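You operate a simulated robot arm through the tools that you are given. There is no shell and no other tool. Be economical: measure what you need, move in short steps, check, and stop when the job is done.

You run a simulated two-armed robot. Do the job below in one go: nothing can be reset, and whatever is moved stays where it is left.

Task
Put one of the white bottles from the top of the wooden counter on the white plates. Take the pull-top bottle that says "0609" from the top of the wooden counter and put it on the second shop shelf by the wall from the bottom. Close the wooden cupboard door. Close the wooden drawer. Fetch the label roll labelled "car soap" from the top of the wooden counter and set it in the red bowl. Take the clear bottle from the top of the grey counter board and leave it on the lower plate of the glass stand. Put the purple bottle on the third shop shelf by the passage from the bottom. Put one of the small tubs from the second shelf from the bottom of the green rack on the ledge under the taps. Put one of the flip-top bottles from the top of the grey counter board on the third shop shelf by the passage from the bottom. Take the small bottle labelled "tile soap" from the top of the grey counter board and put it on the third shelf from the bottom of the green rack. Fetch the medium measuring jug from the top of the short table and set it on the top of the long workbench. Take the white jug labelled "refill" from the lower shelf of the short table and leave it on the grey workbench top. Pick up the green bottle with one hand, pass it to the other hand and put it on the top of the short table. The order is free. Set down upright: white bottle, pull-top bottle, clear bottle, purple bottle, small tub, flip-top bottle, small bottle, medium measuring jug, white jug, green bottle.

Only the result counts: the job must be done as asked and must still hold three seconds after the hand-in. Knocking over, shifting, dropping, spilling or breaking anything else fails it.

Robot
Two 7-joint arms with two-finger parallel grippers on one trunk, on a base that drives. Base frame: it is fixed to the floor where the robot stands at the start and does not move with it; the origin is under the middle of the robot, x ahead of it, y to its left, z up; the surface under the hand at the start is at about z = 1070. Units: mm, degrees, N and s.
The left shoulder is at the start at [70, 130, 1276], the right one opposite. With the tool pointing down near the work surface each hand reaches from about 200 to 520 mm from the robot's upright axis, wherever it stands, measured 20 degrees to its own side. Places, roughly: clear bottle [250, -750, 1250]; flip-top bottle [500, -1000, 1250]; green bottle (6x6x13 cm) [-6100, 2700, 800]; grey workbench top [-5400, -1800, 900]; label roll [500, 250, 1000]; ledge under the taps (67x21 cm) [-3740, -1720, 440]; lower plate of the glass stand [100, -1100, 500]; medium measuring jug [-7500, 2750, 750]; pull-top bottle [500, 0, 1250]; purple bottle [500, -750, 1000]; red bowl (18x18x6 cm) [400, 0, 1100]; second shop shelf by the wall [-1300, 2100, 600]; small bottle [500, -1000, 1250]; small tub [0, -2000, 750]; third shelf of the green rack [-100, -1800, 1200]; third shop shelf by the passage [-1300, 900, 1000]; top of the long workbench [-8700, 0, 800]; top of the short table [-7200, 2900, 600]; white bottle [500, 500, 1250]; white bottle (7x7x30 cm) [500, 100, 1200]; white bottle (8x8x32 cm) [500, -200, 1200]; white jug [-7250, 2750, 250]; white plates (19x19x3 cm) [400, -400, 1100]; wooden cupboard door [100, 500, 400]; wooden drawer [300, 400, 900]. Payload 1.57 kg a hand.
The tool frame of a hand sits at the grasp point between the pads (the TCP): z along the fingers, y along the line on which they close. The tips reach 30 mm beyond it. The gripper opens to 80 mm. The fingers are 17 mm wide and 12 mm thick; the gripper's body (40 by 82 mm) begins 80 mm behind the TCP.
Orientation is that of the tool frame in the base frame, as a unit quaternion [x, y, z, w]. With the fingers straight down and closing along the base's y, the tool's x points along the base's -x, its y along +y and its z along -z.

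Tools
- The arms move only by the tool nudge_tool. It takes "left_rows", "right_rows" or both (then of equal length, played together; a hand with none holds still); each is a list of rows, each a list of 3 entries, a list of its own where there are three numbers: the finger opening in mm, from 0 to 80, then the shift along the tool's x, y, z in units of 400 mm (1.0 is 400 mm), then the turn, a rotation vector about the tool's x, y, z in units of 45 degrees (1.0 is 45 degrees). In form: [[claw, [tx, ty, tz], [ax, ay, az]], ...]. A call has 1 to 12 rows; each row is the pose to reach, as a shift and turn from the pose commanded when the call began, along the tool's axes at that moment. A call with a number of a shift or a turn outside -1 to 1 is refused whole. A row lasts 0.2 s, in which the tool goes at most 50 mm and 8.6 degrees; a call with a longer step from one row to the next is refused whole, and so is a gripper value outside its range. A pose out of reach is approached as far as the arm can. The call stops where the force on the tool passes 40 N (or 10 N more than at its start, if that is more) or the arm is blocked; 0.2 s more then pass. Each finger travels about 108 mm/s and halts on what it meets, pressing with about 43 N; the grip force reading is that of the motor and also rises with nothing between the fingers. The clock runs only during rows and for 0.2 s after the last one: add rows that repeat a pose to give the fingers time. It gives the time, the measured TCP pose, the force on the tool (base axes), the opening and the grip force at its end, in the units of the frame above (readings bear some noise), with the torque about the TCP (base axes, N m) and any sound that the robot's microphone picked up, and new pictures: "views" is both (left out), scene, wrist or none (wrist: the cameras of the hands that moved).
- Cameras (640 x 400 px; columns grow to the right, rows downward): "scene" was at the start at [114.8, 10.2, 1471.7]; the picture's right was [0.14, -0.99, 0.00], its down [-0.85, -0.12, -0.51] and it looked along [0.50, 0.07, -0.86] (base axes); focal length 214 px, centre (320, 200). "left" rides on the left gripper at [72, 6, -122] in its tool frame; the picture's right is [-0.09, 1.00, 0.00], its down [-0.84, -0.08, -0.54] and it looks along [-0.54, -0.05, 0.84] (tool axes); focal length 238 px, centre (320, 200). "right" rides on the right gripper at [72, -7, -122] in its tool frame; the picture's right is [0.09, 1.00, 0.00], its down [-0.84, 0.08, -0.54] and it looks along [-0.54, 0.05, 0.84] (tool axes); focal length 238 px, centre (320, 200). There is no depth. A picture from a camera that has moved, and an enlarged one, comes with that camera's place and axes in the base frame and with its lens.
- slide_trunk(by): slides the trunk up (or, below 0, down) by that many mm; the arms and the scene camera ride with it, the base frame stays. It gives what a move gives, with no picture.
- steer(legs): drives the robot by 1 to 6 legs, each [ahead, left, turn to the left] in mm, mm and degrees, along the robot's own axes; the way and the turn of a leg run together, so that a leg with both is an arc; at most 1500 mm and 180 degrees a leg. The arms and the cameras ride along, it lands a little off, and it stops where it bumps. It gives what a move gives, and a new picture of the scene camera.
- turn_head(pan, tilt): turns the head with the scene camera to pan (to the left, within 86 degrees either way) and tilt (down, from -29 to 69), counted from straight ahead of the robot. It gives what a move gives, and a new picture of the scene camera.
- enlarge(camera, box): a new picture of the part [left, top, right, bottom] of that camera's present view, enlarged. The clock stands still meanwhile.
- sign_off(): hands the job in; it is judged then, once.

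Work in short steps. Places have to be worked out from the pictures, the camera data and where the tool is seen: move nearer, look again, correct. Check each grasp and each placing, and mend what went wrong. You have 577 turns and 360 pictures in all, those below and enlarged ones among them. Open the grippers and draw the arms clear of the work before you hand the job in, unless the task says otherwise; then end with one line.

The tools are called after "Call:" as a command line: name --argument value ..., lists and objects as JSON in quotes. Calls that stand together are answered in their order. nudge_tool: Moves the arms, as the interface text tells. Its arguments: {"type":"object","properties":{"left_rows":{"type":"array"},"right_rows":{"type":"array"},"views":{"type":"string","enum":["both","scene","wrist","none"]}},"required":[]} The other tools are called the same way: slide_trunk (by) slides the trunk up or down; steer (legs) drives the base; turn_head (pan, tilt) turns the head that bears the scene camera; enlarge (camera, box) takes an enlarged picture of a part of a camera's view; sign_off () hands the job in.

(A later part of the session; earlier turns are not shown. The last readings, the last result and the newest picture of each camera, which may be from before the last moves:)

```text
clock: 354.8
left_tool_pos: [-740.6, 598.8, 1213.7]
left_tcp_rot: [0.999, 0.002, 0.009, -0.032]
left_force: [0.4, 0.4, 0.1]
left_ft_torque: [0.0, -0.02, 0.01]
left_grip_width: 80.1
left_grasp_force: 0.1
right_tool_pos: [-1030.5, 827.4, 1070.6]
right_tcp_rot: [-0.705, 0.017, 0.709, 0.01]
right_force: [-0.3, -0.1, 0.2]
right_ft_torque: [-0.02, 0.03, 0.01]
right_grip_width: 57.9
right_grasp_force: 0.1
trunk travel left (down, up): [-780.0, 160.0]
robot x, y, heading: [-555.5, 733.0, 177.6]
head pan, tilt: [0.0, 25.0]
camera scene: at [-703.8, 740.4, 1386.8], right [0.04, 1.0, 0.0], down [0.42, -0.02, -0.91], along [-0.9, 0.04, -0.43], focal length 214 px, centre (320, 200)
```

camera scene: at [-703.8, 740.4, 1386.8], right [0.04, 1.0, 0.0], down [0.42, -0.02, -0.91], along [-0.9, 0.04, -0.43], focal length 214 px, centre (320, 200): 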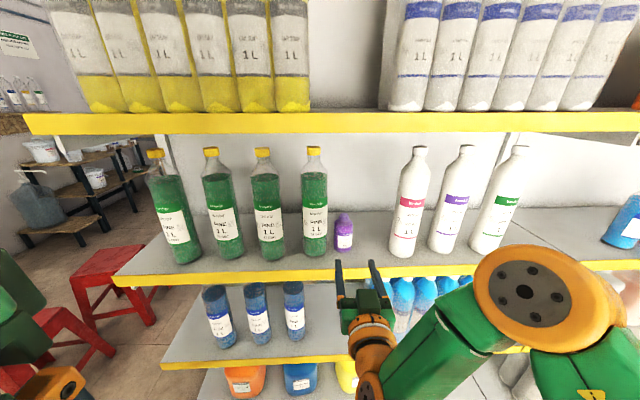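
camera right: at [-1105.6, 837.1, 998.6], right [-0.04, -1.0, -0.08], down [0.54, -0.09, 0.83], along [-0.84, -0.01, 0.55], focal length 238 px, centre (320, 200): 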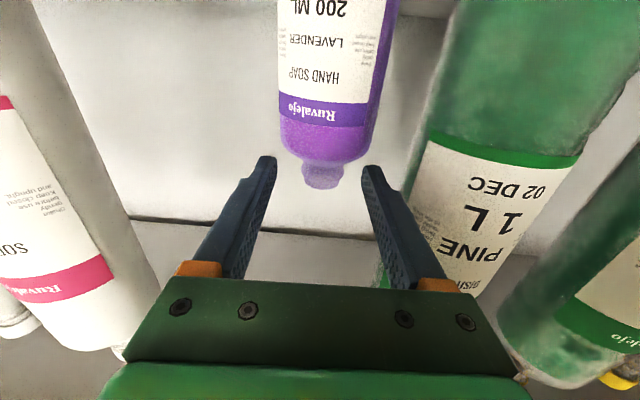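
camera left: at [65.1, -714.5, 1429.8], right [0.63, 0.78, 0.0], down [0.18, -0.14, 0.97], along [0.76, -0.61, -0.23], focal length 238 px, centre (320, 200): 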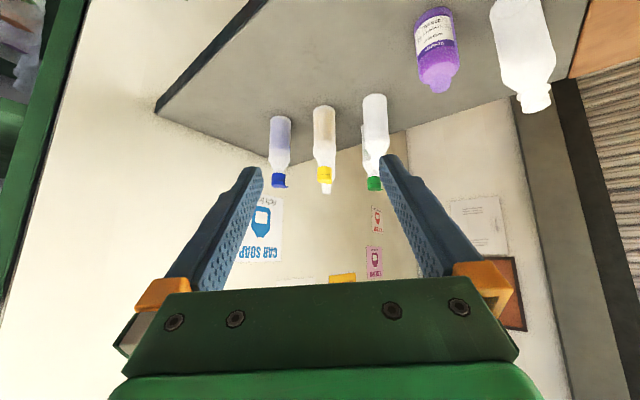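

Purple is on the third shelf. I return to the grey counter for the small bottle and a flip-top, shifting the right hand outward on the way.

Call:
slide_trunk --by 130

Call:
steer --legs '[[0, 0, 152], [844, -934, 0]]'

Call:
nudge_tool --right_rows '[[70, [0, -0.05, 0], [0, 0, 0]], [80, [0, -0.1, 0], [0, 0, 0]], [80, [0, -0.16, 0], [0, 0, 0]]]' --views "none"

```text
clock: 356.3
left_tool_pos: [-737.1, 599.7, 1344.9]
left_tcp_rot: [0.999, 0.002, 0.009, -0.032]
left_force: [-0.3, 0.3, -0.1]
left_ft_torque: [-0.02, 0.0, -0.01]
left_grip_width: 80.0
left_grasp_force: 0.1
right_tool_pos: [-1026.6, 826.8, 1201.2]
right_tcp_rot: [-0.705, 0.016, 0.709, 0.01]
right_force: [-0.7, -0.2, 0.0]
right_ft_torque: [-0.01, 0.0, -0.02]
right_grip_width: 57.9
right_grasp_force: 0.0
trunk travel left (down, up): [-910.0, 30.0]
robot x, y, heading: [-559.6, 734.5, 177.6]
head pan, tilt: [0.0, 25.0]
```

```text
clock: 368.9
left_tool_pos: [-59.6, -457.7, 1345.3]
left_tcp_rot: [0.235, 0.971, -0.03, -0.016]
left_force: [0.2, 1.1, -0.4]
left_ft_torque: [0.0, -0.03, 0.01]
left_grip_width: 79.7
left_grasp_force: 0.1
right_tool_pos: [94.8, -794.6, 1202.6]
right_tcp_rot: [0.183, 0.68, -0.178, 0.687]
right_force: [-0.2, 0.5, 0.4]
right_ft_torque: [0.0, 0.02, -0.04]
right_grip_width: 58.0
right_grasp_force: 0.1
trunk travel left (down, up): [-910.0, 30.0]
robot x, y, heading: [-283.4, -494.4, -29.9]
head pan, tilt: [0.0, 25.0]
camera scene: at [-160.7, -562.9, 1517.3], right [-0.5, -0.87, 0.0], down [-0.37, 0.21, -0.91], along [0.79, -0.45, -0.42], focal length 214 px, centre (320, 200)
```

scene: 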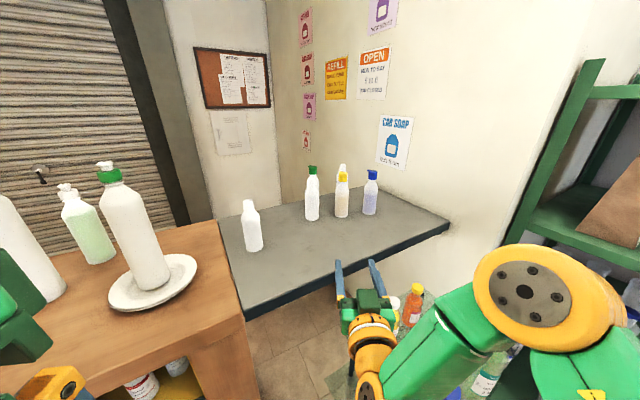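

```text
clock: 369.8
left_tool_pos: [-61.0, -459.2, 1344.7]
left_tcp_rot: [0.235, 0.971, -0.029, -0.016]
left_force: [-0.1, 0.1, -0.8]
left_ft_torque: [0.01, 0.02, 0.03]
left_grip_width: 80.1
left_grasp_force: 0.1
right_tool_pos: [77.3, -803.3, 1220.3]
right_tcp_rot: [0.186, 0.681, -0.18, 0.685]
right_force: [-0.2, 0.4, -0.4]
right_ft_torque: [0.04, 0.0, 0.01]
right_grip_width: 80.1
right_grasp_force: 0.1
right hand out of reach, approached as far as the arm can: row 1, 2, 3
trunk travel left (down, up): [-910.0, 30.0]
robot x, y, heading: [-280.4, -492.4, -29.8]
head pan, tilt: [0.0, 25.0]
```

Call:
nudge_tool --right_rows '[[80, [0, 0, 0.1], [0, 0, 0]], [80, [0, 0, 0.2], [0, 0, 0]], [80, [0, -0.04, 0.3], [0, 0, 0]], [80, [0, -0.1, 0.3], [0, 0, 0]], [80, [0, -0.16, 0.3], [0, 0, 0]]]' --views "none"

```text
clock: 370.9
left_tool_pos: [-60.0, -457.3, 1344.1]
left_tcp_rot: [0.235, 0.972, -0.029, -0.016]
left_force: [0.5, 0.5, 0.1]
left_ft_torque: [0.03, 0.02, 0.01]
left_grip_width: 80.0
left_grasp_force: 0.0
right_tool_pos: [179.1, -864.7, 1257.3]
right_tcp_rot: [0.191, 0.683, -0.183, 0.681]
right_force: [-0.4, 0.8, -0.1]
right_ft_torque: [-0.01, -0.02, 0.01]
right_grip_width: 79.8
right_grasp_force: 0.0
right hand out of reach, approached as far as the arm can: row 1, 2, 3, 4, 5
trunk travel left (down, up): [-910.0, 30.0]
robot x, y, heading: [-284.7, -493.3, -30.2]
head pan, tilt: [0.0, 25.0]
```

The right arm is near a joint limit; I re-tuck it tool-down, moving it outward, then re-extend.

Call:
nudge_tool --right_rows '[[80, [-0.03, -0.02, -0.08], [0, 0.167, 0]], [80, [-0.06, -0.04, -0.16], [0, 0.333, 0]], [80, [-0.09, -0.06, -0.24], [0, 0.5, 0]], [80, [-0.12, -0.08, -0.32], [0, 0.667, 0]], [80, [-0.15, -0.1, -0.4], [0, 0.833, 0]], [80, [-0.18, -0.12, -0.46], [0, 1, 0]]]' --views "none"

Call:
nudge_tool --right_rows '[[80, [0.03, -0.02, -0.05], [0, 0.167, 0]], [80, [0.06, -0.04, -0.1], [0, 0.333, 0]], [80, [0.09, -0.06, -0.12], [0, 0.5, 0]], [80, [0.12, -0.08, -0.14], [0, 0.667, 0]], [80, [0.15, -0.1, -0.16], [0, 0.833, 0]], [80, [0.16, -0.12, -0.16], [0, 1, 0]]]' --views "none"

```text
clock: 372.4
left_tool_pos: [-60.2, -458.8, 1345.9]
left_tcp_rot: [0.235, 0.971, -0.03, -0.016]
left_force: [0.5, 1.5, 0.3]
left_ft_torque: [0.0, 0.04, 0.02]
left_grip_width: 79.8
left_grasp_force: 0.0
right_tool_pos: [-8.7, -818.1, 1325.1]
right_tcp_rot: [0.238, 0.892, -0.094, 0.373]
right_force: [-0.1, 0.0, -0.2]
right_ft_torque: [0.02, 0.0, 0.0]
right_grip_width: 80.4
right_grasp_force: 0.0
trunk travel left (down, up): [-910.0, 30.0]
robot x, y, heading: [-281.6, -492.9, -30.1]
head pan, tilt: [0.0, 25.0]
```

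```text
clock: 373.8
left_tool_pos: [-58.6, -457.6, 1344.6]
left_tcp_rot: [0.235, 0.971, -0.03, -0.016]
left_force: [-1.1, 0.1, -0.8]
left_ft_torque: [-0.01, 0.01, -0.02]
left_grip_width: 80.1
left_grasp_force: 0.1
right_tool_pos: [-109.3, -813.7, 1324.4]
right_tcp_rot: [0.255, 0.967, 0.004, 0.004]
right_force: [-0.3, 0.7, 0.3]
right_ft_torque: [0.01, 0.03, 0.01]
right_grip_width: 80.0
right_grasp_force: 0.0
trunk travel left (down, up): [-910.0, 30.0]
robot x, y, heading: [-281.7, -493.1, -30.0]
head pan, tilt: [0.0, 25.0]
```

Call:
nudge_tool --right_rows '[[80, [-0.08, 0, 0], [0, -0.167, 0]], [80, [-0.16, 0, 0], [0, -0.333, 0]], [80, [-0.24, 0, 0], [0, -0.5, 0]], [80, [-0.32, 0, 0], [0, -0.667, 0]], [80, [-0.4, 0, 0], [0, -0.833, 0]], [80, [-0.5, 0, 0], [0, -1, 0]]]' --views "none"

Call:
nudge_tool --right_rows '[[80, [0.03, 0, 0.03], [0, -0.167, 0]], [80, [0.06, 0, 0.06], [0, -0.333, 0]], [80, [0.09, 0, 0.09], [0, -0.5, 0]], [80, [0.11, 0, 0.11], [0, -0.667, 0]], [80, [0.13, 0, 0.13], [0, -0.833, 0]], [80, [0.15, 0, 0.15], [0, -0.95, 0]]]' --views "none"

```text
clock: 375.1
left_tool_pos: [-58.2, -458.4, 1343.9]
left_tcp_rot: [0.234, 0.972, -0.029, -0.017]
left_force: [-0.4, -0.3, 0.3]
left_ft_torque: [0.01, 0.03, 0.0]
left_grip_width: 80.0
left_grasp_force: 0.1
right_tool_pos: [66.3, -913.2, 1325.7]
right_tcp_rot: [0.238, 0.891, -0.095, 0.375]
right_force: [0.7, -0.1, 0.6]
right_ft_torque: [0.02, 0.0, 0.02]
right_grip_width: 80.2
right_grasp_force: 0.2
trunk travel left (down, up): [-910.0, 30.0]
robot x, y, heading: [-281.7, -495.5, -29.8]
head pan, tilt: [0.0, 25.0]
```

```text
clock: 376.6
left_tool_pos: [-59.5, -458.0, 1344.5]
left_tcp_rot: [0.234, 0.972, -0.031, -0.015]
left_force: [-0.1, -0.7, 0.2]
left_ft_torque: [0.01, 0.01, 0.01]
left_grip_width: 80.2
left_grasp_force: 0.1
right_tool_pos: [66.3, -911.9, 1257.2]
right_tcp_rot: [0.2, 0.743, -0.159, 0.618]
right_force: [-0.4, 0.1, 0.2]
right_ft_torque: [-0.01, -0.01, 0.01]
right_grip_width: 80.0
right_grasp_force: 0.0
right hand out of reach, approached as far as the arm can: row 5, 6
trunk travel left (down, up): [-910.0, 30.0]
robot x, y, heading: [-283.6, -492.3, -30.1]
head pan, tilt: [0.0, 25.0]
```

Call:
steer --legs '[[0, 0, 10], [262, 46, 0]]'

Call:
nudge_tool --right_rows '[[80, [0.03, 0, 0], [0, 0, 0]], [80, [0.06, 0, 0.02], [0, 0, 0]]]' --views "wrist"

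```text
clock: 379.1
left_tool_pos: [192.7, -466.0, 1344.2]
left_tcp_rot: [0.148, 0.988, -0.032, -0.012]
left_force: [-0.5, -0.4, -0.4]
left_ft_torque: [-0.02, -0.01, 0.0]
left_grip_width: 79.6
left_grasp_force: 0.2
right_tool_pos: [397.5, -890.3, 1258.3]
right_tcp_rot: [0.133, 0.759, -0.103, 0.629]
right_force: [-0.5, 0.0, 0.5]
right_ft_torque: [-0.01, -0.01, -0.02]
right_grip_width: 80.1
right_grasp_force: 0.0
trunk travel left (down, up): [-910.0, 30.0]
robot x, y, heading: [-13.0, -542.2, -19.9]
head pan, tilt: [0.0, 25.0]
camera scene: at [111.9, -586.7, 1517.6], right [-0.34, -0.94, 0.0], down [-0.4, 0.14, -0.91], along [0.85, -0.31, -0.42], focal length 214 px, centre (320, 200)
```

scene: 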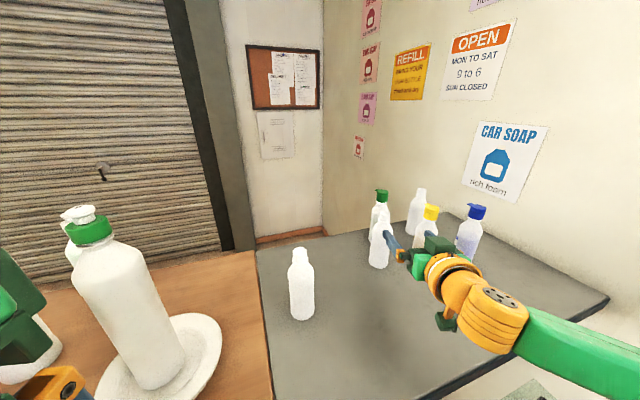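

```text
clock: 379.8
left_tool_pos: [194.7, -466.6, 1344.9]
left_tcp_rot: [0.148, 0.988, -0.032, -0.013]
left_force: [-0.3, 0.1, -0.3]
left_ft_torque: [-0.03, 0.0, 0.02]
left_grip_width: 80.0
left_grasp_force: 0.0
right_tool_pos: [399.1, -892.7, 1244.8]
right_tcp_rot: [0.133, 0.761, -0.102, 0.627]
right_force: [-0.1, -1.2, 0.2]
right_ft_torque: [-0.02, 0.02, 0.01]
right_grip_width: 80.1
right_grasp_force: 0.1
right hand out of reach, approached as far as the arm can: row 2
trunk travel left (down, up): [-910.0, 30.0]
robot x, y, heading: [-16.1, -542.4, -19.8]
head pan, tilt: [0.0, 25.0]
camera right: at [271.1, -855.3, 1197.5], right [0.31, 0.95, -0.08], down [-0.33, 0.19, 0.93], along [0.89, -0.26, 0.37], focal length 238 px, centre (320, 200)
```

right: 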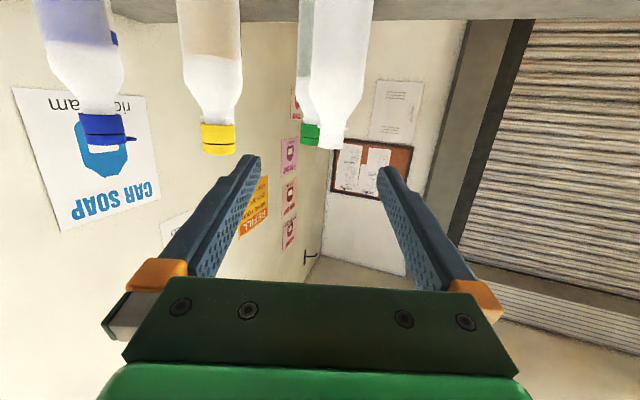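

Call:
nudge_tool --right_rows '[[80, [0, 0.015, 0.07], [0, 0, 0]], [80, [-0.004, 0.028, 0.14], [0, 0, 0]], [80, [-0.008, 0.028, 0.2], [0, 0, 0]]]' --views "wrist"

```text
clock: 380.6
left_tool_pos: [197.3, -466.5, 1344.5]
left_tcp_rot: [0.148, 0.988, -0.032, -0.014]
left_force: [1.2, -0.5, 0.6]
left_ft_torque: [-0.01, 0.03, -0.02]
left_grip_width: 80.0
left_grasp_force: 0.0
right_tool_pos: [477.3, -922.0, 1236.2]
right_tcp_rot: [0.132, 0.761, -0.102, 0.626]
right_force: [0.1, -0.7, 0.4]
right_ft_torque: [0.0, -0.02, 0.01]
right_grip_width: 80.2
right_grasp_force: 0.0
right hand out of reach, approached as far as the arm can: row 1, 2, 3
trunk travel left (down, up): [-910.0, 30.0]
robot x, y, heading: [-15.5, -544.0, -19.7]
head pan, tilt: [0.0, 25.0]
camera right: at [350.4, -883.4, 1188.5], right [0.31, 0.95, -0.08], down [-0.33, 0.19, 0.93], along [0.89, -0.26, 0.37], focal length 238 px, centre (320, 200)
```

right: 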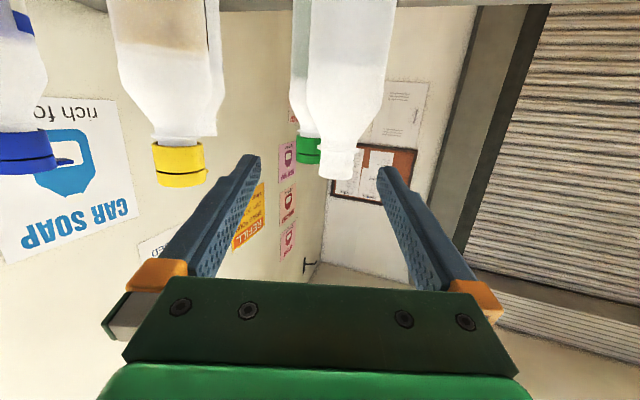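

Call:
steer --legs '[[22, 11, 0]]'

Call:
nudge_tool --right_rows '[[80, [0.01, 0, 0.03], [0, 0, 0]], [80, [0.02, 0, 0.05], [0, 0, 0]]]' --views "wrist"

```text
clock: 381.4
left_tool_pos: [215.3, -462.8, 1345.3]
left_tcp_rot: [0.147, 0.989, -0.031, -0.011]
left_force: [0.3, 0.1, -0.3]
left_ft_torque: [-0.01, -0.05, -0.01]
left_grip_width: 79.7
left_grasp_force: 0.0
right_tool_pos: [496.3, -917.7, 1237.8]
right_tcp_rot: [0.134, 0.76, -0.102, 0.627]
right_force: [-0.1, 0.1, 0.6]
right_ft_torque: [0.0, 0.03, 0.03]
right_grip_width: 80.2
right_grasp_force: 0.1
trunk travel left (down, up): [-910.0, 30.0]
robot x, y, heading: [11.5, -535.6, -19.7]
head pan, tilt: [0.0, 25.0]
camera scene: at [134.4, -585.0, 1517.8], right [-0.34, -0.94, 0.0], down [-0.39, 0.14, -0.91], along [0.85, -0.31, -0.42], focal length 214 px, centre (320, 200)
```

scene: 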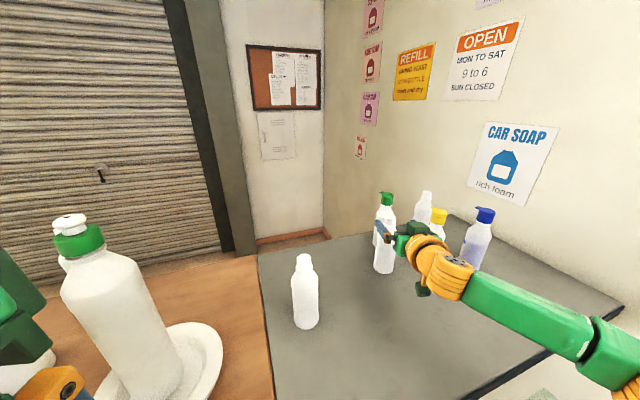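

```text
clock: 382.0
left_tool_pos: [221.2, -462.3, 1345.0]
left_tcp_rot: [0.147, 0.989, -0.03, -0.014]
left_force: [-1.0, 0.0, -0.1]
left_ft_torque: [-0.01, 0.0, -0.01]
left_grip_width: 79.8
left_grasp_force: 0.0
right_tool_pos: [512.1, -923.3, 1230.5]
right_tcp_rot: [0.133, 0.763, -0.102, 0.624]
right_force: [0.6, -0.1, 0.8]
right_ft_torque: [-0.01, 0.01, 0.0]
right_grip_width: 80.1
right_grasp_force: 0.0
right hand out of reach, approached as far as the arm can: row 2
trunk travel left (down, up): [-910.0, 30.0]
robot x, y, heading: [9.9, -533.1, -19.8]
head pan, tilt: [0.0, 25.0]
camera right: at [383.9, -884.5, 1184.1], right [0.31, 0.95, -0.08], down [-0.32, 0.18, 0.93], along [0.89, -0.26, 0.36], focal length 238 px, centre (320, 200)
```

right: 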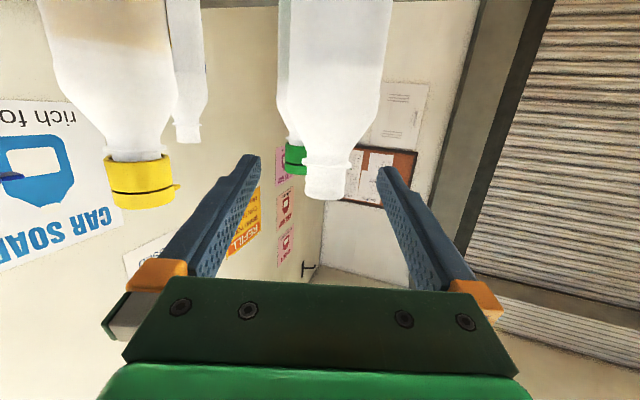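

Call:
nudge_tool --right_rows '[[60, [0, 0, 0], [0, 0, 0]], [40, [0, 0, 0], [0, 0, 0]], [25, [0, 0, 0], [0, 0, 0]], [12, [0, 0, 0], [0, 0, 0]], [10, [0, 0, 0], [0, 0, 0]]]' --views "none"

Call:
slide_trunk --by 28

Call:
steer --legs '[[-250, 30, 0]]'

```text
clock: 383.2
left_tool_pos: [220.0, -463.9, 1344.0]
left_tcp_rot: [0.147, 0.989, -0.031, -0.013]
left_force: [-0.5, 0.6, 0.0]
left_ft_torque: [-0.04, -0.03, -0.02]
left_grip_width: 79.9
left_grasp_force: 0.1
right_tool_pos: [513.1, -921.8, 1230.4]
right_tcp_rot: [0.133, 0.763, -0.101, 0.624]
right_force: [0.2, 0.0, -1.0]
right_ft_torque: [0.14, -0.08, 0.14]
right_grip_width: 25.4
right_grasp_force: 36.9
trunk travel left (down, up): [-910.0, 30.0]
robot x, y, heading: [9.8, -536.4, -19.4]
head pan, tilt: [0.0, 25.0]
```

```text
clock: 383.9
left_tool_pos: [220.4, -462.4, 1373.2]
left_tcp_rot: [0.147, 0.988, -0.032, -0.013]
left_force: [0.1, -1.1, 0.4]
left_ft_torque: [-0.03, 0.01, -0.06]
left_grip_width: 80.1
left_grasp_force: 0.0
right_tool_pos: [511.5, -923.8, 1258.7]
right_tcp_rot: [0.133, 0.762, -0.102, 0.625]
right_force: [0.3, 0.2, -0.4]
right_ft_torque: [0.01, 0.05, 0.01]
right_grip_width: 25.1
right_grasp_force: 36.5
trunk travel left (down, up): [-938.0, 2.0]
robot x, y, heading: [8.0, -539.8, -20.0]
head pan, tilt: [0.0, 25.0]
```

```text
clock: 385.7
left_tool_pos: [3.3, -352.0, 1372.7]
left_tcp_rot: [0.149, 0.988, -0.031, -0.015]
left_force: [-0.1, -0.8, 0.0]
left_ft_torque: [0.01, -0.02, 0.03]
left_grip_width: 80.0
left_grasp_force: 0.0
right_tool_pos: [292.8, -812.4, 1256.0]
right_tcp_rot: [0.135, 0.763, -0.103, 0.623]
right_force: [0.2, 0.4, -0.4]
right_ft_torque: [-0.03, -0.03, -0.01]
right_grip_width: 24.5
right_grasp_force: 36.7
trunk travel left (down, up): [-938.0, 2.0]
robot x, y, heading: [-212.5, -423.6, -19.8]
head pan, tilt: [0.0, 25.0]
camera scene: at [-77.2, -474.4, 1544.6], right [-0.34, -0.94, 0.0], down [-0.4, 0.15, -0.9], along [0.85, -0.31, -0.43], focal length 214 px, centre (320, 200)
```

scene: 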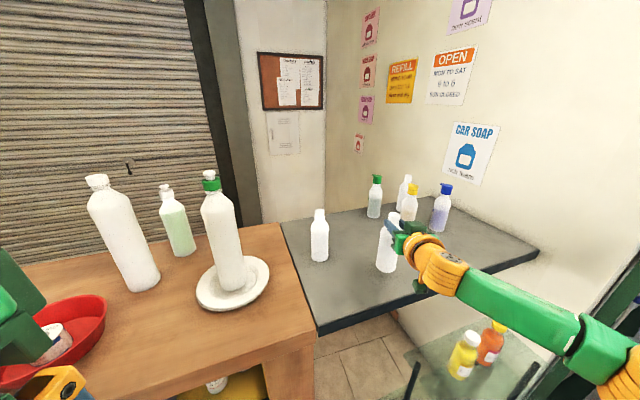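

Small bottle A is held (empty, light). To read its back I'll set it down at the free spot (300, −700) and re-grip from above, so the wrist can spin it.

Call:
steer --legs '[[-31, 108, 0]]'

Call:
slide_trunk --by -20

Call:
slide_trunk --by -8

```text
clock: 386.9
left_tool_pos: [6.1, -246.2, 1372.3]
left_tcp_rot: [0.147, 0.989, -0.028, -0.014]
left_force: [0.3, -1.1, -0.3]
left_ft_torque: [0.03, -0.01, 0.02]
left_grip_width: 80.1
left_grasp_force: 0.1
right_tool_pos: [296.2, -705.7, 1255.3]
right_tcp_rot: [0.136, 0.763, -0.1, 0.624]
right_force: [-0.7, -0.1, -0.4]
right_ft_torque: [0.01, -0.03, 0.06]
right_grip_width: 24.6
right_grasp_force: 36.2
trunk travel left (down, up): [-938.0, 2.0]
robot x, y, heading: [-206.7, -315.9, -19.6]
head pan, tilt: [0.0, 25.0]
camera scene: at [-75.0, -369.6, 1544.8], right [-0.34, -0.94, -0.01], down [-0.4, 0.15, -0.91], along [0.85, -0.3, -0.42], focal length 214 px, centre (320, 200)
```

scene: 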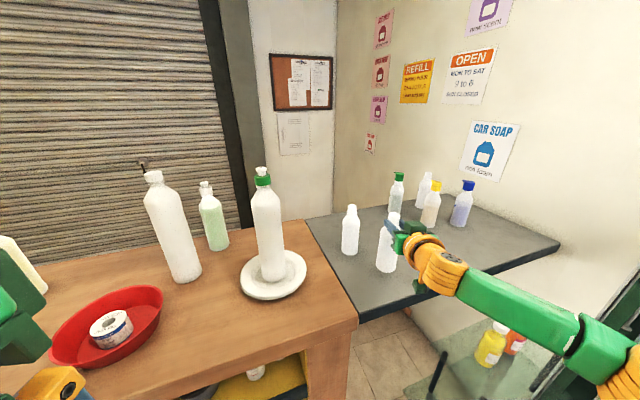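

```text
clock: 387.6
left_tool_pos: [5.6, -240.4, 1352.4]
left_tcp_rot: [0.149, 0.988, -0.03, -0.014]
left_force: [-0.7, 0.3, -0.2]
left_ft_torque: [0.04, -0.04, 0.0]
left_grip_width: 79.8
left_grasp_force: 0.1
right_tool_pos: [297.8, -702.3, 1236.7]
right_tcp_rot: [0.135, 0.762, -0.102, 0.625]
right_force: [-0.2, -0.6, -0.5]
right_ft_torque: [0.0, 0.01, 0.0]
right_grip_width: 24.4
right_grasp_force: 36.5
trunk travel left (down, up): [-918.0, 22.0]
robot x, y, heading: [-202.5, -308.6, -19.7]
head pan, tilt: [0.0, 25.0]
```

```text
clock: 388.1
left_tool_pos: [6.7, -240.0, 1345.1]
left_tcp_rot: [0.148, 0.988, -0.031, -0.013]
left_force: [1.2, -0.9, -0.1]
left_ft_torque: [0.01, 0.04, -0.04]
left_grip_width: 80.0
left_grasp_force: 0.2
right_tool_pos: [297.0, -699.3, 1229.8]
right_tcp_rot: [0.134, 0.762, -0.103, 0.625]
right_force: [0.7, 0.0, -1.2]
right_ft_torque: [0.03, -0.01, -0.01]
right_grip_width: 24.5
right_grasp_force: 36.9
trunk travel left (down, up): [-910.0, 30.0]
robot x, y, heading: [-208.3, -311.9, -19.8]
head pan, tilt: [0.0, 25.0]
```

Call:
slide_trunk --by -4

Call:
nudge_tool --right_rows '[[35, [0, 0, 0], [0, 0, 0]], [60, [0, 0, 0], [0, 0, 0]], [80, [0, 0, 0], [0, 0, 0]], [80, [0, 0, -0.1], [0, 0, 0]], [80, [0, 0, -0.2], [0, 0, 0]], [80, [-0.05, 0, -0.3], [0, 0, 0]], [80, [-0.15, 0, -0.34], [0, 0, 0]]]' --views "scene"

```text
clock: 388.7
left_tool_pos: [6.8, -238.4, 1340.5]
left_tcp_rot: [0.148, 0.988, -0.031, -0.014]
left_force: [-0.3, -0.7, 0.1]
left_ft_torque: [0.01, 0.01, -0.03]
left_grip_width: 80.1
left_grasp_force: 0.1
right_tool_pos: [296.5, -698.9, 1226.5]
right_tcp_rot: [0.133, 0.763, -0.102, 0.624]
right_force: [0.4, 0.5, -1.0]
right_ft_torque: [0.0, -0.05, -0.02]
right_grip_width: 24.6
right_grasp_force: 36.5
trunk travel left (down, up): [-906.0, 34.0]
robot x, y, heading: [-204.7, -310.6, -19.6]
head pan, tilt: [0.0, 25.0]
```

```text
clock: 390.3
left_tool_pos: [5.9, -237.8, 1341.6]
left_tcp_rot: [0.148, 0.988, -0.032, -0.013]
left_force: [-0.6, -0.3, 0.7]
left_ft_torque: [-0.02, 0.02, 0.0]
left_grip_width: 80.2
left_grasp_force: 0.1
right_tool_pos: [180.8, -659.8, 1309.5]
right_tcp_rot: [0.133, 0.763, -0.103, 0.625]
right_force: [-0.6, -1.1, 0.7]
right_ft_torque: [0.0, -0.01, 0.0]
right_grip_width: 80.1
right_grasp_force: 0.1
trunk travel left (down, up): [-906.0, 34.0]
robot x, y, heading: [-209.0, -314.2, -19.7]
head pan, tilt: [0.0, 25.0]
camera scene: at [-74.6, -359.4, 1513.2], right [-0.34, -0.94, 0.0], down [-0.4, 0.14, -0.91], along [0.85, -0.31, -0.42], focal length 214 px, centre (320, 200)
```

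scene: 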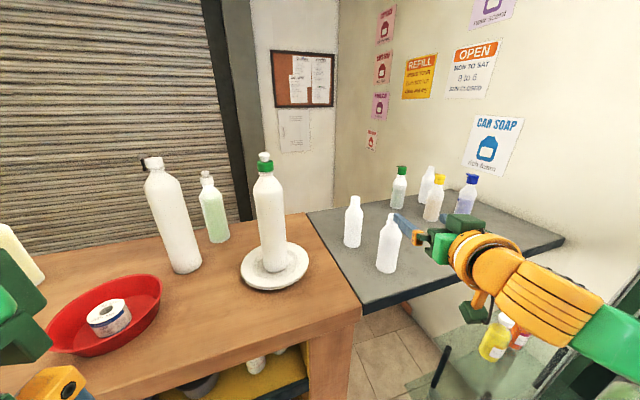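

Call:
nudge_tool --right_rows '[[80, [0, 0, -0.03], [0, 0.167, 0]], [80, [0, 0, -0.06], [0, 0.333, 0]], [80, [0, 0, -0.09], [0, 0.5, 0]], [80, [0, 0, -0.12], [0, 0.667, 0]], [80, [0, 0, -0.15], [0, 0.833, 0]], [80, [0, 0, -0.15], [0, 1, 0]]]' --views "none"

Call:
nudge_tool --right_rows '[[80, [0, 0, 0], [0, 0.15, 0]], [80, [0, 0, 0], [0, 0.3, 0]], [80, [0, 0, 0], [0, 0.45, 0]], [80, [0, 0, 0], [0, 0.6, 0]], [80, [0, 0, 0], [0, 0.75, 0]]]' --views "none"

```text
clock: 391.7
left_tool_pos: [6.0, -239.1, 1340.0]
left_tcp_rot: [0.149, 0.988, -0.031, -0.014]
left_force: [-0.1, -0.8, 0.6]
left_ft_torque: [-0.02, 0.01, 0.03]
left_grip_width: 79.7
left_grasp_force: 0.1
right_tool_pos: [126.7, -638.0, 1323.7]
right_tcp_rot: [0.162, 0.944, -0.043, 0.284]
right_force: [0.1, -0.6, 0.1]
right_ft_torque: [0.04, -0.02, 0.01]
right_grip_width: 79.9
right_grasp_force: 0.1
trunk travel left (down, up): [-906.0, 34.0]
robot x, y, heading: [-208.6, -314.2, -20.0]
head pan, tilt: [0.0, 25.0]
```

```text
clock: 392.9
left_tool_pos: [7.3, -237.4, 1341.2]
left_tcp_rot: [0.148, 0.988, -0.031, -0.013]
left_force: [0.1, 0.2, 0.7]
left_ft_torque: [-0.05, 0.03, 0.0]
left_grip_width: 79.9
left_grasp_force: 0.0
right_tool_pos: [141.3, -602.1, 1283.4]
right_tcp_rot: [0.169, 0.986, 0.005, 0.0]
right_force: [0.3, 0.2, -0.3]
right_ft_torque: [-0.06, 0.0, 0.0]
right_grip_width: 80.2
right_grasp_force: 0.1
right hand out of reach, approached as far as the arm can: row 4, 5
trunk travel left (down, up): [-906.0, 34.0]
robot x, y, heading: [-206.5, -311.0, -19.8]
head pan, tilt: [0.0, 25.0]
```

Call:
slide_trunk --by 20

Call:
steer --legs '[[180, -38, 0]]'

Call:
enlarge --camera "right" --box '[0, 0, 640, 400]'

```text
clock: 393.6
left_tool_pos: [7.3, -238.7, 1361.3]
left_tcp_rot: [0.148, 0.988, -0.031, -0.014]
left_force: [0.4, 0.0, 0.2]
left_ft_torque: [-0.03, 0.02, 0.02]
left_grip_width: 79.9
left_grasp_force: 0.0
right_tool_pos: [139.8, -603.0, 1302.1]
right_tcp_rot: [0.168, 0.986, 0.006, 0.0]
right_force: [0.3, -0.1, 0.3]
right_ft_torque: [0.03, 0.0, -0.02]
right_grip_width: 80.1
right_grasp_force: 0.2
trunk travel left (down, up): [-926.0, 14.0]
robot x, y, heading: [-203.2, -309.3, -19.7]
head pan, tilt: [0.0, 25.0]
```

```text
clock: 395.1
left_tool_pos: [158.4, -332.1, 1361.6]
left_tcp_rot: [0.148, 0.988, -0.032, -0.012]
left_force: [-0.2, 0.1, 0.5]
left_ft_torque: [-0.01, -0.01, 0.03]
left_grip_width: 80.2
left_grasp_force: 0.0
right_tool_pos: [291.1, -697.5, 1305.9]
right_tcp_rot: [0.169, 0.986, 0.005, 0.002]
right_force: [-0.5, -0.3, 1.3]
right_ft_torque: [-0.03, -0.01, -0.01]
right_grip_width: 79.9
right_grasp_force: 0.1
trunk travel left (down, up): [-926.0, 14.0]
robot x, y, heading: [-50.4, -408.8, -19.6]
head pan, tilt: [0.0, 25.0]
camera scene: at [76.9, -453.0, 1533.7], right [-0.34, -0.94, 0.0], down [-0.39, 0.14, -0.91], along [0.85, -0.31, -0.42], focal length 214 px, centre (320, 200)
```

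scene: 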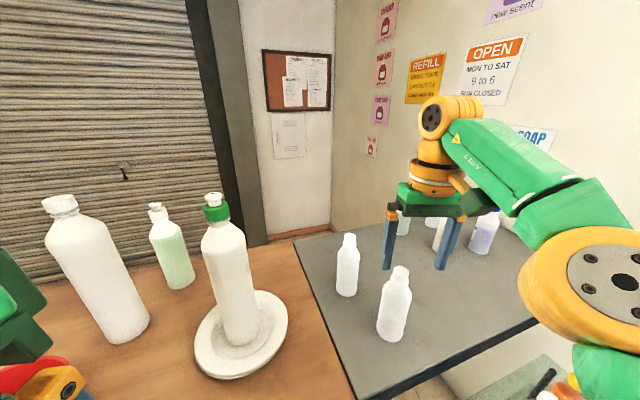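

```text
1.00 times, centred on (320, 200) of right (not enlarged: the box is as wide or as high as the picture)
camera zoom: at [221.2, -680.7, 1426.1], right [0.24, 0.97, 0.01], down [0.81, -0.21, 0.54], along [0.53, -0.13, -0.84], focal length 238 px, centre (320, 200)
```

zoom: 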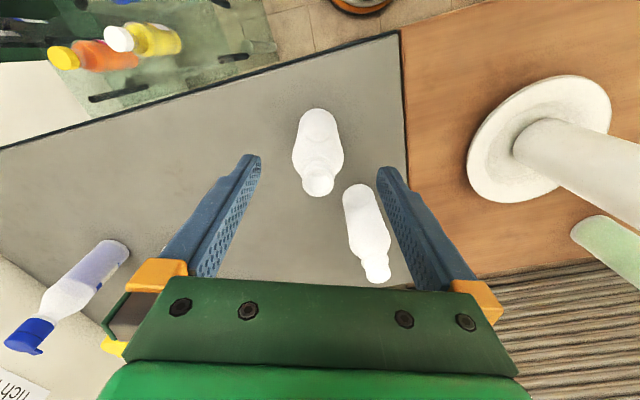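

Call:
nudge_tool --right_rows '[[80, [-0.085, 0, 0.03], [0, 0, 0]], [80, [-0.085, 0, 0.09], [0, 0, 0]], [80, [-0.085, 0, 0.15], [0, 0, 0]], [55, [-0.085, 0, 0.15], [0, 0, 0]], [30, [-0.085, 0, 0.15], [0, 0, 0]], [12, [-0.085, 0, 0.15], [0, 0, 0]], [10, [-0.085, 0, 0.15], [0, 0, 0]]]' --views "wrist"

```text
clock: 396.7
left_tool_pos: [162.0, -335.9, 1359.6]
left_tcp_rot: [0.149, 0.988, -0.031, -0.013]
left_force: [-0.6, 0.1, 0.2]
left_ft_torque: [0.02, -0.02, 0.0]
left_grip_width: 80.1
left_grasp_force: 0.0
right_tool_pos: [327.5, -712.0, 1240.8]
right_tcp_rot: [0.169, 0.986, 0.007, -0.001]
right_force: [0.6, -0.4, 0.3]
right_ft_torque: [0.0, 0.0, -0.01]
right_grip_width: 24.5
right_grasp_force: 35.9
right hand out of reach, approached as far as the arm can: row 1, 2
trunk travel left (down, up): [-926.0, 14.0]
robot x, y, heading: [-51.2, -407.1, -20.1]
head pan, tilt: [0.0, 25.0]
camera right: at [257.7, -696.2, 1363.1], right [0.24, 0.97, 0.01], down [0.81, -0.21, 0.54], along [0.53, -0.12, -0.84], focal length 238 px, centre (320, 200)
```

right: 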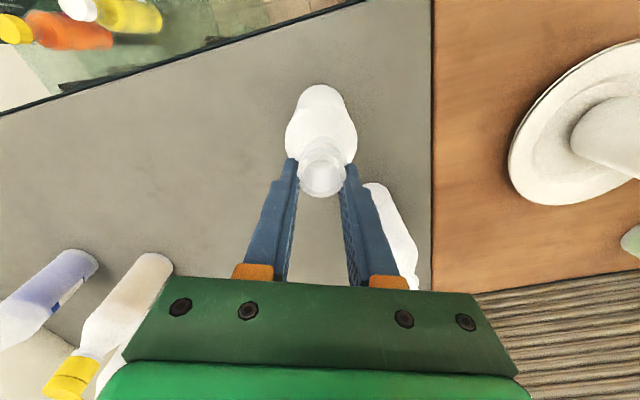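

Gripped from above. I lift and spin the wrist 90° to reveal its back side.

Call:
nudge_tool --right_rows '[[10, [0.05, 0, -0.05], [0, 0, 0.167]], [10, [0.1, 0, -0.1], [0, 0, 0.333]], [10, [0.15, 0, -0.15], [0, 0, 0.5]], [10, [0.2, 0, -0.15], [0, 0, 0.667]], [10, [0.22, 0, -0.15], [0, 0, 0.833]], [10, [0.22, 0, -0.15], [0, 0, 1]]]' --views "none"

Call:
nudge_tool --right_rows '[[10, [0, 0, 0], [0, 0, 0.167]], [10, [0, 0, 0], [0, 0, 0.333]], [10, [0, 0, 0], [0, 0, 0.5]], [10, [0, 0, 0], [0, 0, 0.667]], [10, [0, 0, 0], [0, 0, 0.833]], [10, [0, 0, 0], [0, 0, 1]]]' --views "scene"

```text
clock: 398.1
left_tool_pos: [162.8, -334.4, 1360.6]
left_tcp_rot: [0.148, 0.988, -0.031, -0.013]
left_force: [-0.2, -0.6, 0.0]
left_ft_torque: [0.07, -0.02, -0.01]
left_grip_width: 80.0
left_grasp_force: 0.1
right_tool_pos: [245.9, -681.5, 1303.9]
right_tcp_rot: [0.534, 0.845, 0.005, -0.002]
right_force: [0.8, 0.4, -0.5]
right_ft_torque: [0.0, 0.02, 0.0]
right_grip_width: 24.2
right_grasp_force: 36.5
trunk travel left (down, up): [-926.0, 14.0]
robot x, y, heading: [-53.3, -403.6, -19.7]
head pan, tilt: [0.0, 25.0]
```

```text
clock: 399.5
left_tool_pos: [161.8, -334.5, 1361.2]
left_tcp_rot: [0.148, 0.988, -0.03, -0.013]
left_force: [0.0, 0.2, 0.3]
left_ft_torque: [-0.02, -0.02, 0.02]
left_grip_width: 80.0
left_grasp_force: 0.1
right_tool_pos: [244.0, -681.9, 1302.1]
right_tcp_rot: [0.818, 0.576, 0.004, -0.003]
right_force: [0.1, 0.2, -0.4]
right_ft_torque: [-0.02, 0.02, 0.01]
right_grip_width: 24.7
right_grasp_force: 35.6
trunk travel left (down, up): [-926.0, 14.0]
robot x, y, heading: [-49.3, -412.3, -19.5]
head pan, tilt: [0.0, 25.0]
camera scene: at [81.7, -456.1, 1533.2], right [-0.34, -0.94, 0.0], down [-0.4, 0.14, -0.91], along [0.85, -0.31, -0.42], focal length 214 px, centre (320, 200)
```

scene: 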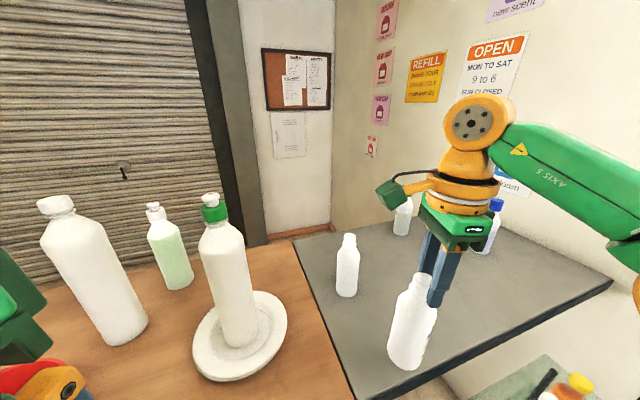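

Call:
nudge_tool --right_rows '[[10, [0, 0, 0], [0, 0, 0.167]], [10, [0, 0, 0], [0, 0, 0.333]], [10, [0, 0, 0], [0, 0, 0.5]], [10, [0, 0, 0], [0, 0, 0.667]], [10, [0, 0, 0], [0, 0, 0.833]], [10, [0, 0, 0], [0, 0, 1]]]' --views "none"

Call:
enlarge --camera "scene" --box '[300, 200, 520, 380]'

```text
clock: 400.9
left_tool_pos: [161.9, -334.6, 1360.0]
left_tcp_rot: [0.148, 0.988, -0.03, -0.013]
left_force: [0.4, -0.4, -1.5]
left_ft_torque: [0.0, 0.03, -0.03]
left_grip_width: 80.1
left_grasp_force: 0.1
right_tool_pos: [244.8, -682.2, 1303.2]
right_tcp_rot: [0.975, 0.22, 0.002, -0.005]
right_force: [0.0, -0.8, 0.2]
right_ft_torque: [0.0, 0.01, -0.01]
right_grip_width: 24.4
right_grasp_force: 36.5
trunk travel left (down, up): [-926.0, 14.0]
robot x, y, heading: [-47.3, -410.4, -19.9]
head pan, tilt: [0.0, 25.0]
```

```text
2.22 times, centred on (410, 290) of scene
camera zoom: at [81.6, -456.1, 1533.2], right [-0.34, -0.94, 0.0], down [-0.4, 0.14, -0.91], along [0.85, -0.31, -0.42], focal length 477 px, centre (120, 0)
```

zoom: 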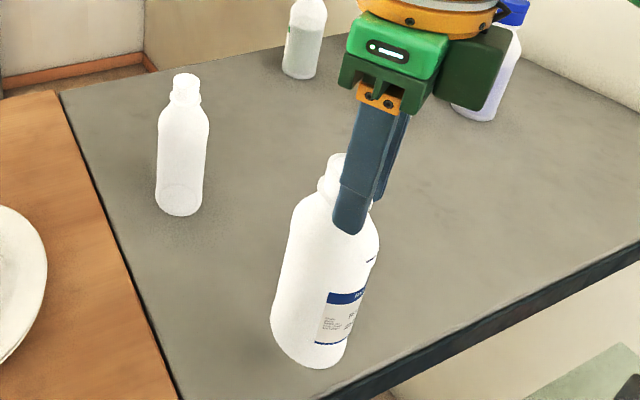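

A blue label is coming into view; I rotate another 40°.

Call:
nudge_tool --right_rows '[[10, [0, 0, 0], [0, 0, 0.167]], [10, [0, 0, 0], [0, 0, 0.333]], [10, [0, 0, 0], [0, 0, 0.5]], [10, [0, 0, 0], [0, 0, 0.667]], [10, [0, 0, 0], [0, 0, 0.833]], [10, [0, 0, 0], [0, 0, 1]]]' --views "none"

Call:
enlarge --camera "scene" --box '[380, 300, 480, 390]'

```text
clock: 402.3
left_tool_pos: [162.2, -334.5, 1360.4]
left_tcp_rot: [0.149, 0.988, -0.031, -0.013]
left_force: [0.3, -0.6, -0.3]
left_ft_torque: [0.05, 0.0, 0.02]
left_grip_width: 79.9
left_grasp_force: 0.1
right_tool_pos: [244.3, -680.5, 1302.3]
right_tcp_rot: [0.985, -0.171, 0.0, -0.005]
right_force: [0.5, -0.7, -0.1]
right_ft_torque: [0.03, 0.03, -0.01]
right_grip_width: 24.4
right_grasp_force: 36.1
trunk travel left (down, up): [-926.0, 14.0]
robot x, y, heading: [-52.5, -408.0, -19.8]
head pan, tilt: [0.0, 25.0]
```

```text
4.44 times, centred on (430, 345) of scene
camera zoom: at [81.7, -456.1, 1533.2], right [-0.34, -0.94, 0.0], down [-0.4, 0.14, -0.91], along [0.85, -0.31, -0.42], focal length 953 px, centre (-169, -444)
```

zoom: 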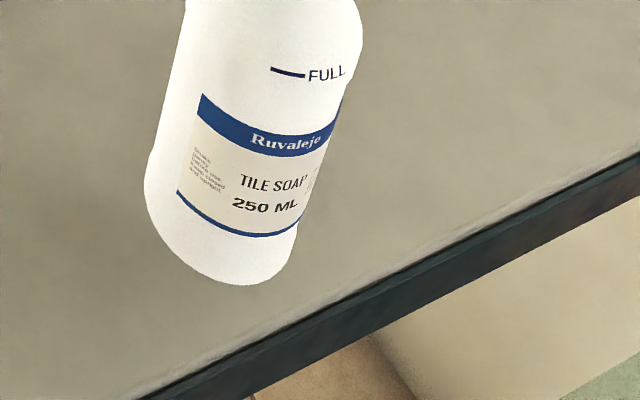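

It reads TILE SOAP — the right bottle. I set it back on the board to regrip it horizontally for the rack.

Call:
nudge_tool --right_rows '[[10, [0.08, 0, 0], [0, 0, 0]], [10, [0.15, 0, 0.05], [0, 0, 0]], [10, [0.15, 0, 0.1], [0, 0, 0]], [10, [0.15, 0, 0.15], [0, 0, 0]], [10, [0.15, 0, 0.155], [0, 0, 0]], [40, [0.15, 0, 0.155], [0, 0, 0]], [80, [0.15, 0, 0.155], [0, 0, 0]], [80, [0.15, 0, 0.07], [0, 0, 0]], [80, [0.15, 0, -0.02], [0, 0, 0]]]' --views "scene"

```text
clock: 404.3
left_tool_pos: [162.6, -332.7, 1360.8]
left_tcp_rot: [0.148, 0.988, -0.032, -0.013]
left_force: [-0.4, -0.5, 0.0]
left_ft_torque: [0.0, 0.0, 0.01]
left_grip_width: 79.9
left_grasp_force: 0.0
right_tool_pos: [299.8, -700.1, 1286.3]
right_tcp_rot: [0.986, -0.168, 0.0, -0.005]
right_force: [0.6, 1.0, -0.6]
right_ft_torque: [0.03, 0.01, 0.02]
right_grip_width: 80.1
right_grasp_force: 0.0
right hand out of reach, approached as far as the arm can: row 9
trunk travel left (down, up): [-926.0, 14.0]
robot x, y, heading: [-49.1, -404.9, -20.0]
head pan, tilt: [0.0, 25.0]
camera scene: at [81.6, -454.2, 1533.2], right [-0.34, -0.94, 0.0], down [-0.4, 0.14, -0.91], along [0.85, -0.31, -0.42], focal length 214 px, centre (320, 200)
```

scene: 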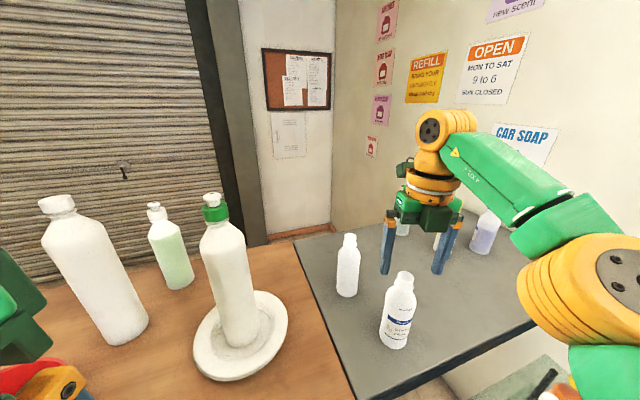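

I back off and pitch the right hand forward in this flipped attitude (camera on top).

Call:
steer --legs '[[-260, 0, 0]]'

Call:
nudge_tool --right_rows '[[80, [0.04, 0, 0], [0, 0.167, 0]], [80, [0.08, 0, 0], [0, 0.333, 0]], [80, [0.12, 0, 0], [0, 0.5, 0]], [80, [0.16, 0, 0], [0, 0.667, 0]], [80, [0.2, 0, 0], [0, 0.833, 0]], [80, [0.25, 0, 0], [0, 1, 0]]]' --views "none"

Call:
nudge_tool --right_rows '[[80, [0, 0, 0], [0, 0.167, 0]], [80, [0, 0, 0], [0, 0.333, 0]], [80, [0, 0, 0], [0, 0.5, 0]], [80, [0, 0, 0], [0, 0.667, 0]], [80, [0, 0, 0], [0, 0.833, 0]]]' --views "both"

```text
clock: 406.1
left_tool_pos: [-81.5, -246.2, 1360.2]
left_tcp_rot: [0.147, 0.988, -0.031, -0.016]
left_force: [-0.2, 0.4, -0.1]
left_ft_torque: [0.01, 0.0, 0.01]
left_grip_width: 79.9
left_grasp_force: 0.1
right_tool_pos: [57.9, -614.8, 1283.8]
right_tcp_rot: [0.986, -0.166, -0.002, -0.005]
right_force: [0.0, -0.3, 0.7]
right_ft_torque: [0.02, 0.05, -0.02]
right_grip_width: 79.8
right_grasp_force: 0.0
trunk travel left (down, up): [-926.0, 14.0]
robot x, y, heading: [-296.1, -322.6, -19.3]
head pan, tilt: [0.0, 25.0]
camera scene: at [-160.1, -368.8, 1532.6], right [-0.34, -0.94, 0.0], down [-0.4, 0.14, -0.9], along [0.85, -0.3, -0.43], focal length 214 px, centre (320, 200)
```

scene: 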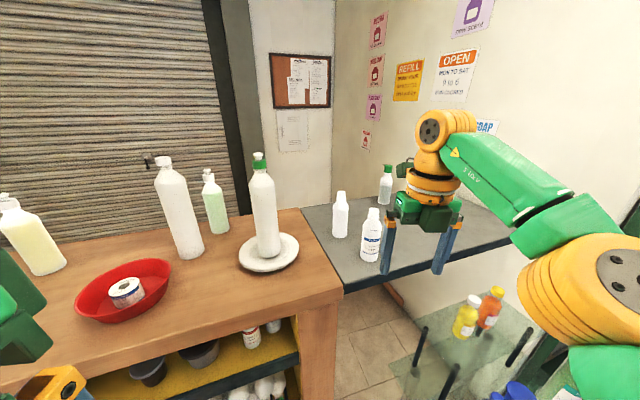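

```text
clock: 407.6
left_tool_pos: [-83.8, -246.3, 1361.4]
left_tcp_rot: [0.146, 0.989, -0.03, -0.013]
left_force: [0.7, 0.4, 0.3]
left_ft_torque: [0.02, 0.03, -0.02]
left_grip_width: 80.1
left_grasp_force: 0.2
right_tool_pos: [149.9, -646.1, 1286.1]
right_tcp_rot: [0.911, -0.157, 0.378, 0.058]
right_force: [0.0, -0.1, -0.2]
right_ft_torque: [-0.01, -0.03, 0.0]
right_grip_width: 80.0
right_grasp_force: 0.1
trunk travel left (down, up): [-926.0, 14.0]
robot x, y, heading: [-298.6, -319.2, -19.6]
head pan, tilt: [0.0, 25.0]
```

```text
clock: 408.8
left_tool_pos: [-84.8, -245.9, 1359.7]
left_tcp_rot: [0.147, 0.989, -0.031, -0.013]
left_force: [-0.5, 0.1, 0.1]
left_ft_torque: [0.0, 0.01, -0.01]
left_grip_width: 80.2
left_grasp_force: 0.1
right_tool_pos: [151.4, -637.2, 1288.2]
right_tcp_rot: [0.753, -0.125, 0.638, 0.099]
right_force: [0.2, 0.0, 0.5]
right_ft_torque: [-0.02, -0.01, -0.02]
right_grip_width: 79.8
right_grasp_force: 0.1
right hand out of reach, approached as far as the arm can: row 5
trunk travel left (down, up): [-926.0, 14.0]
robot x, y, heading: [-296.8, -320.9, -19.5]
head pan, tilt: [0.0, 25.0]
camera scene: at [-165.0, -367.0, 1533.2], right [-0.34, -0.94, 0.0], down [-0.4, 0.14, -0.91], along [0.85, -0.3, -0.42], focal length 214 px, centre (320, 200)
camera right: at [51.5, -597.4, 1378.8], right [-0.3, -0.95, 0.08], down [-0.66, 0.15, -0.74], along [0.69, -0.27, -0.67], focal length 238 px, centre (320, 200)
```

scene: 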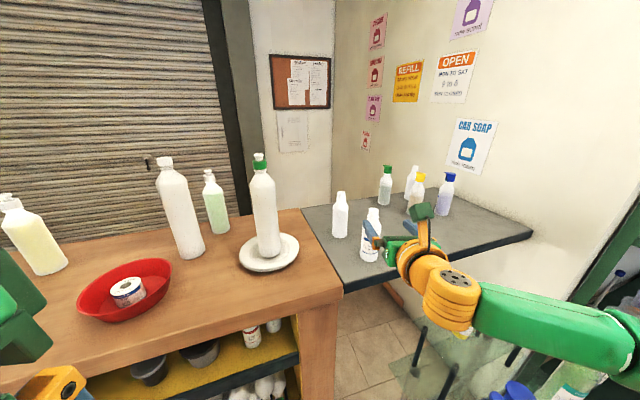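
right: 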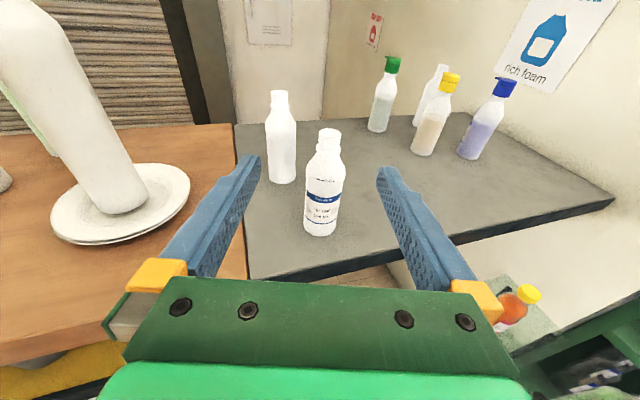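

This attitude gives a fine upright view. The bottle is at ≈(304, −700). I lower the hand to body height and drive toward it.

Call:
nudge_tool --right_rows '[[80, [-0.08, 0.01, 0], [0, 0, 0]], [80, [-0.16, 0.02, 0.02], [0, 0, 0]], [80, [-0.22, 0.03, 0.04], [0, 0, 0]]]' --views "none"

Call:
steer --legs '[[85, 0, 0]]'

Call:
enlarge --camera "right" --box '[0, 0, 640, 400]'

```text
clock: 409.6
left_tool_pos: [-81.9, -243.9, 1359.6]
left_tcp_rot: [0.147, 0.988, -0.033, -0.013]
left_force: [-0.7, -0.2, 0.5]
left_ft_torque: [0.02, 0.02, 0.04]
left_grip_width: 80.1
left_grasp_force: 0.2
right_tool_pos: [171.0, -603.8, 1232.7]
right_tcp_rot: [0.745, -0.136, 0.644, 0.114]
right_force: [0.4, -0.1, 0.9]
right_ft_torque: [0.0, -0.03, 0.02]
right_grip_width: 79.8
right_grasp_force: 0.1
right hand out of reach, approached as far as the arm can: row 1, 2, 3
trunk travel left (down, up): [-926.0, 14.0]
robot x, y, heading: [-298.1, -320.3, -19.9]
head pan, tilt: [0.0, 25.0]
```

```text
clock: 410.6
left_tool_pos: [-17.2, -270.7, 1362.8]
left_tcp_rot: [0.146, 0.989, -0.031, -0.009]
left_force: [-1.1, 1.0, 1.0]
left_ft_torque: [-0.01, -0.06, 0.0]
left_grip_width: 80.1
left_grasp_force: 0.1
right_tool_pos: [239.5, -631.7, 1238.0]
right_tcp_rot: [0.742, -0.134, 0.647, 0.111]
right_force: [-1.1, -0.4, 0.9]
right_ft_torque: [0.0, -0.01, -0.02]
right_grip_width: 80.0
right_grasp_force: 0.0
trunk travel left (down, up): [-926.0, 14.0]
robot x, y, heading: [-216.3, -345.6, -19.4]
head pan, tilt: [0.0, 25.0]
camera scene: at [-97.8, -391.3, 1534.4], right [-0.33, -0.94, 0.0], down [-0.39, 0.14, -0.91], along [0.86, -0.3, -0.41], focal length 214 px, centre (320, 200)
```

scene: 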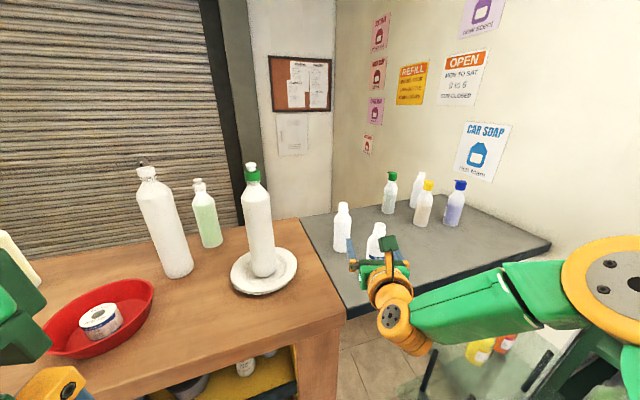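

```text
1.00 times, centred on (320, 200) of right (not enlarged: the box is as wide or as high as the picture)
camera zoom: at [137.5, -587.4, 1325.2], right [-0.33, -0.94, 0.08], down [-0.64, 0.16, -0.75], along [0.7, -0.3, -0.65], focal length 238 px, centre (320, 200)
```

zoom: 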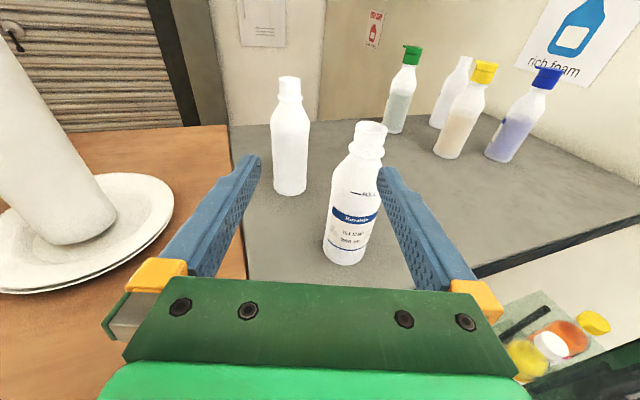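

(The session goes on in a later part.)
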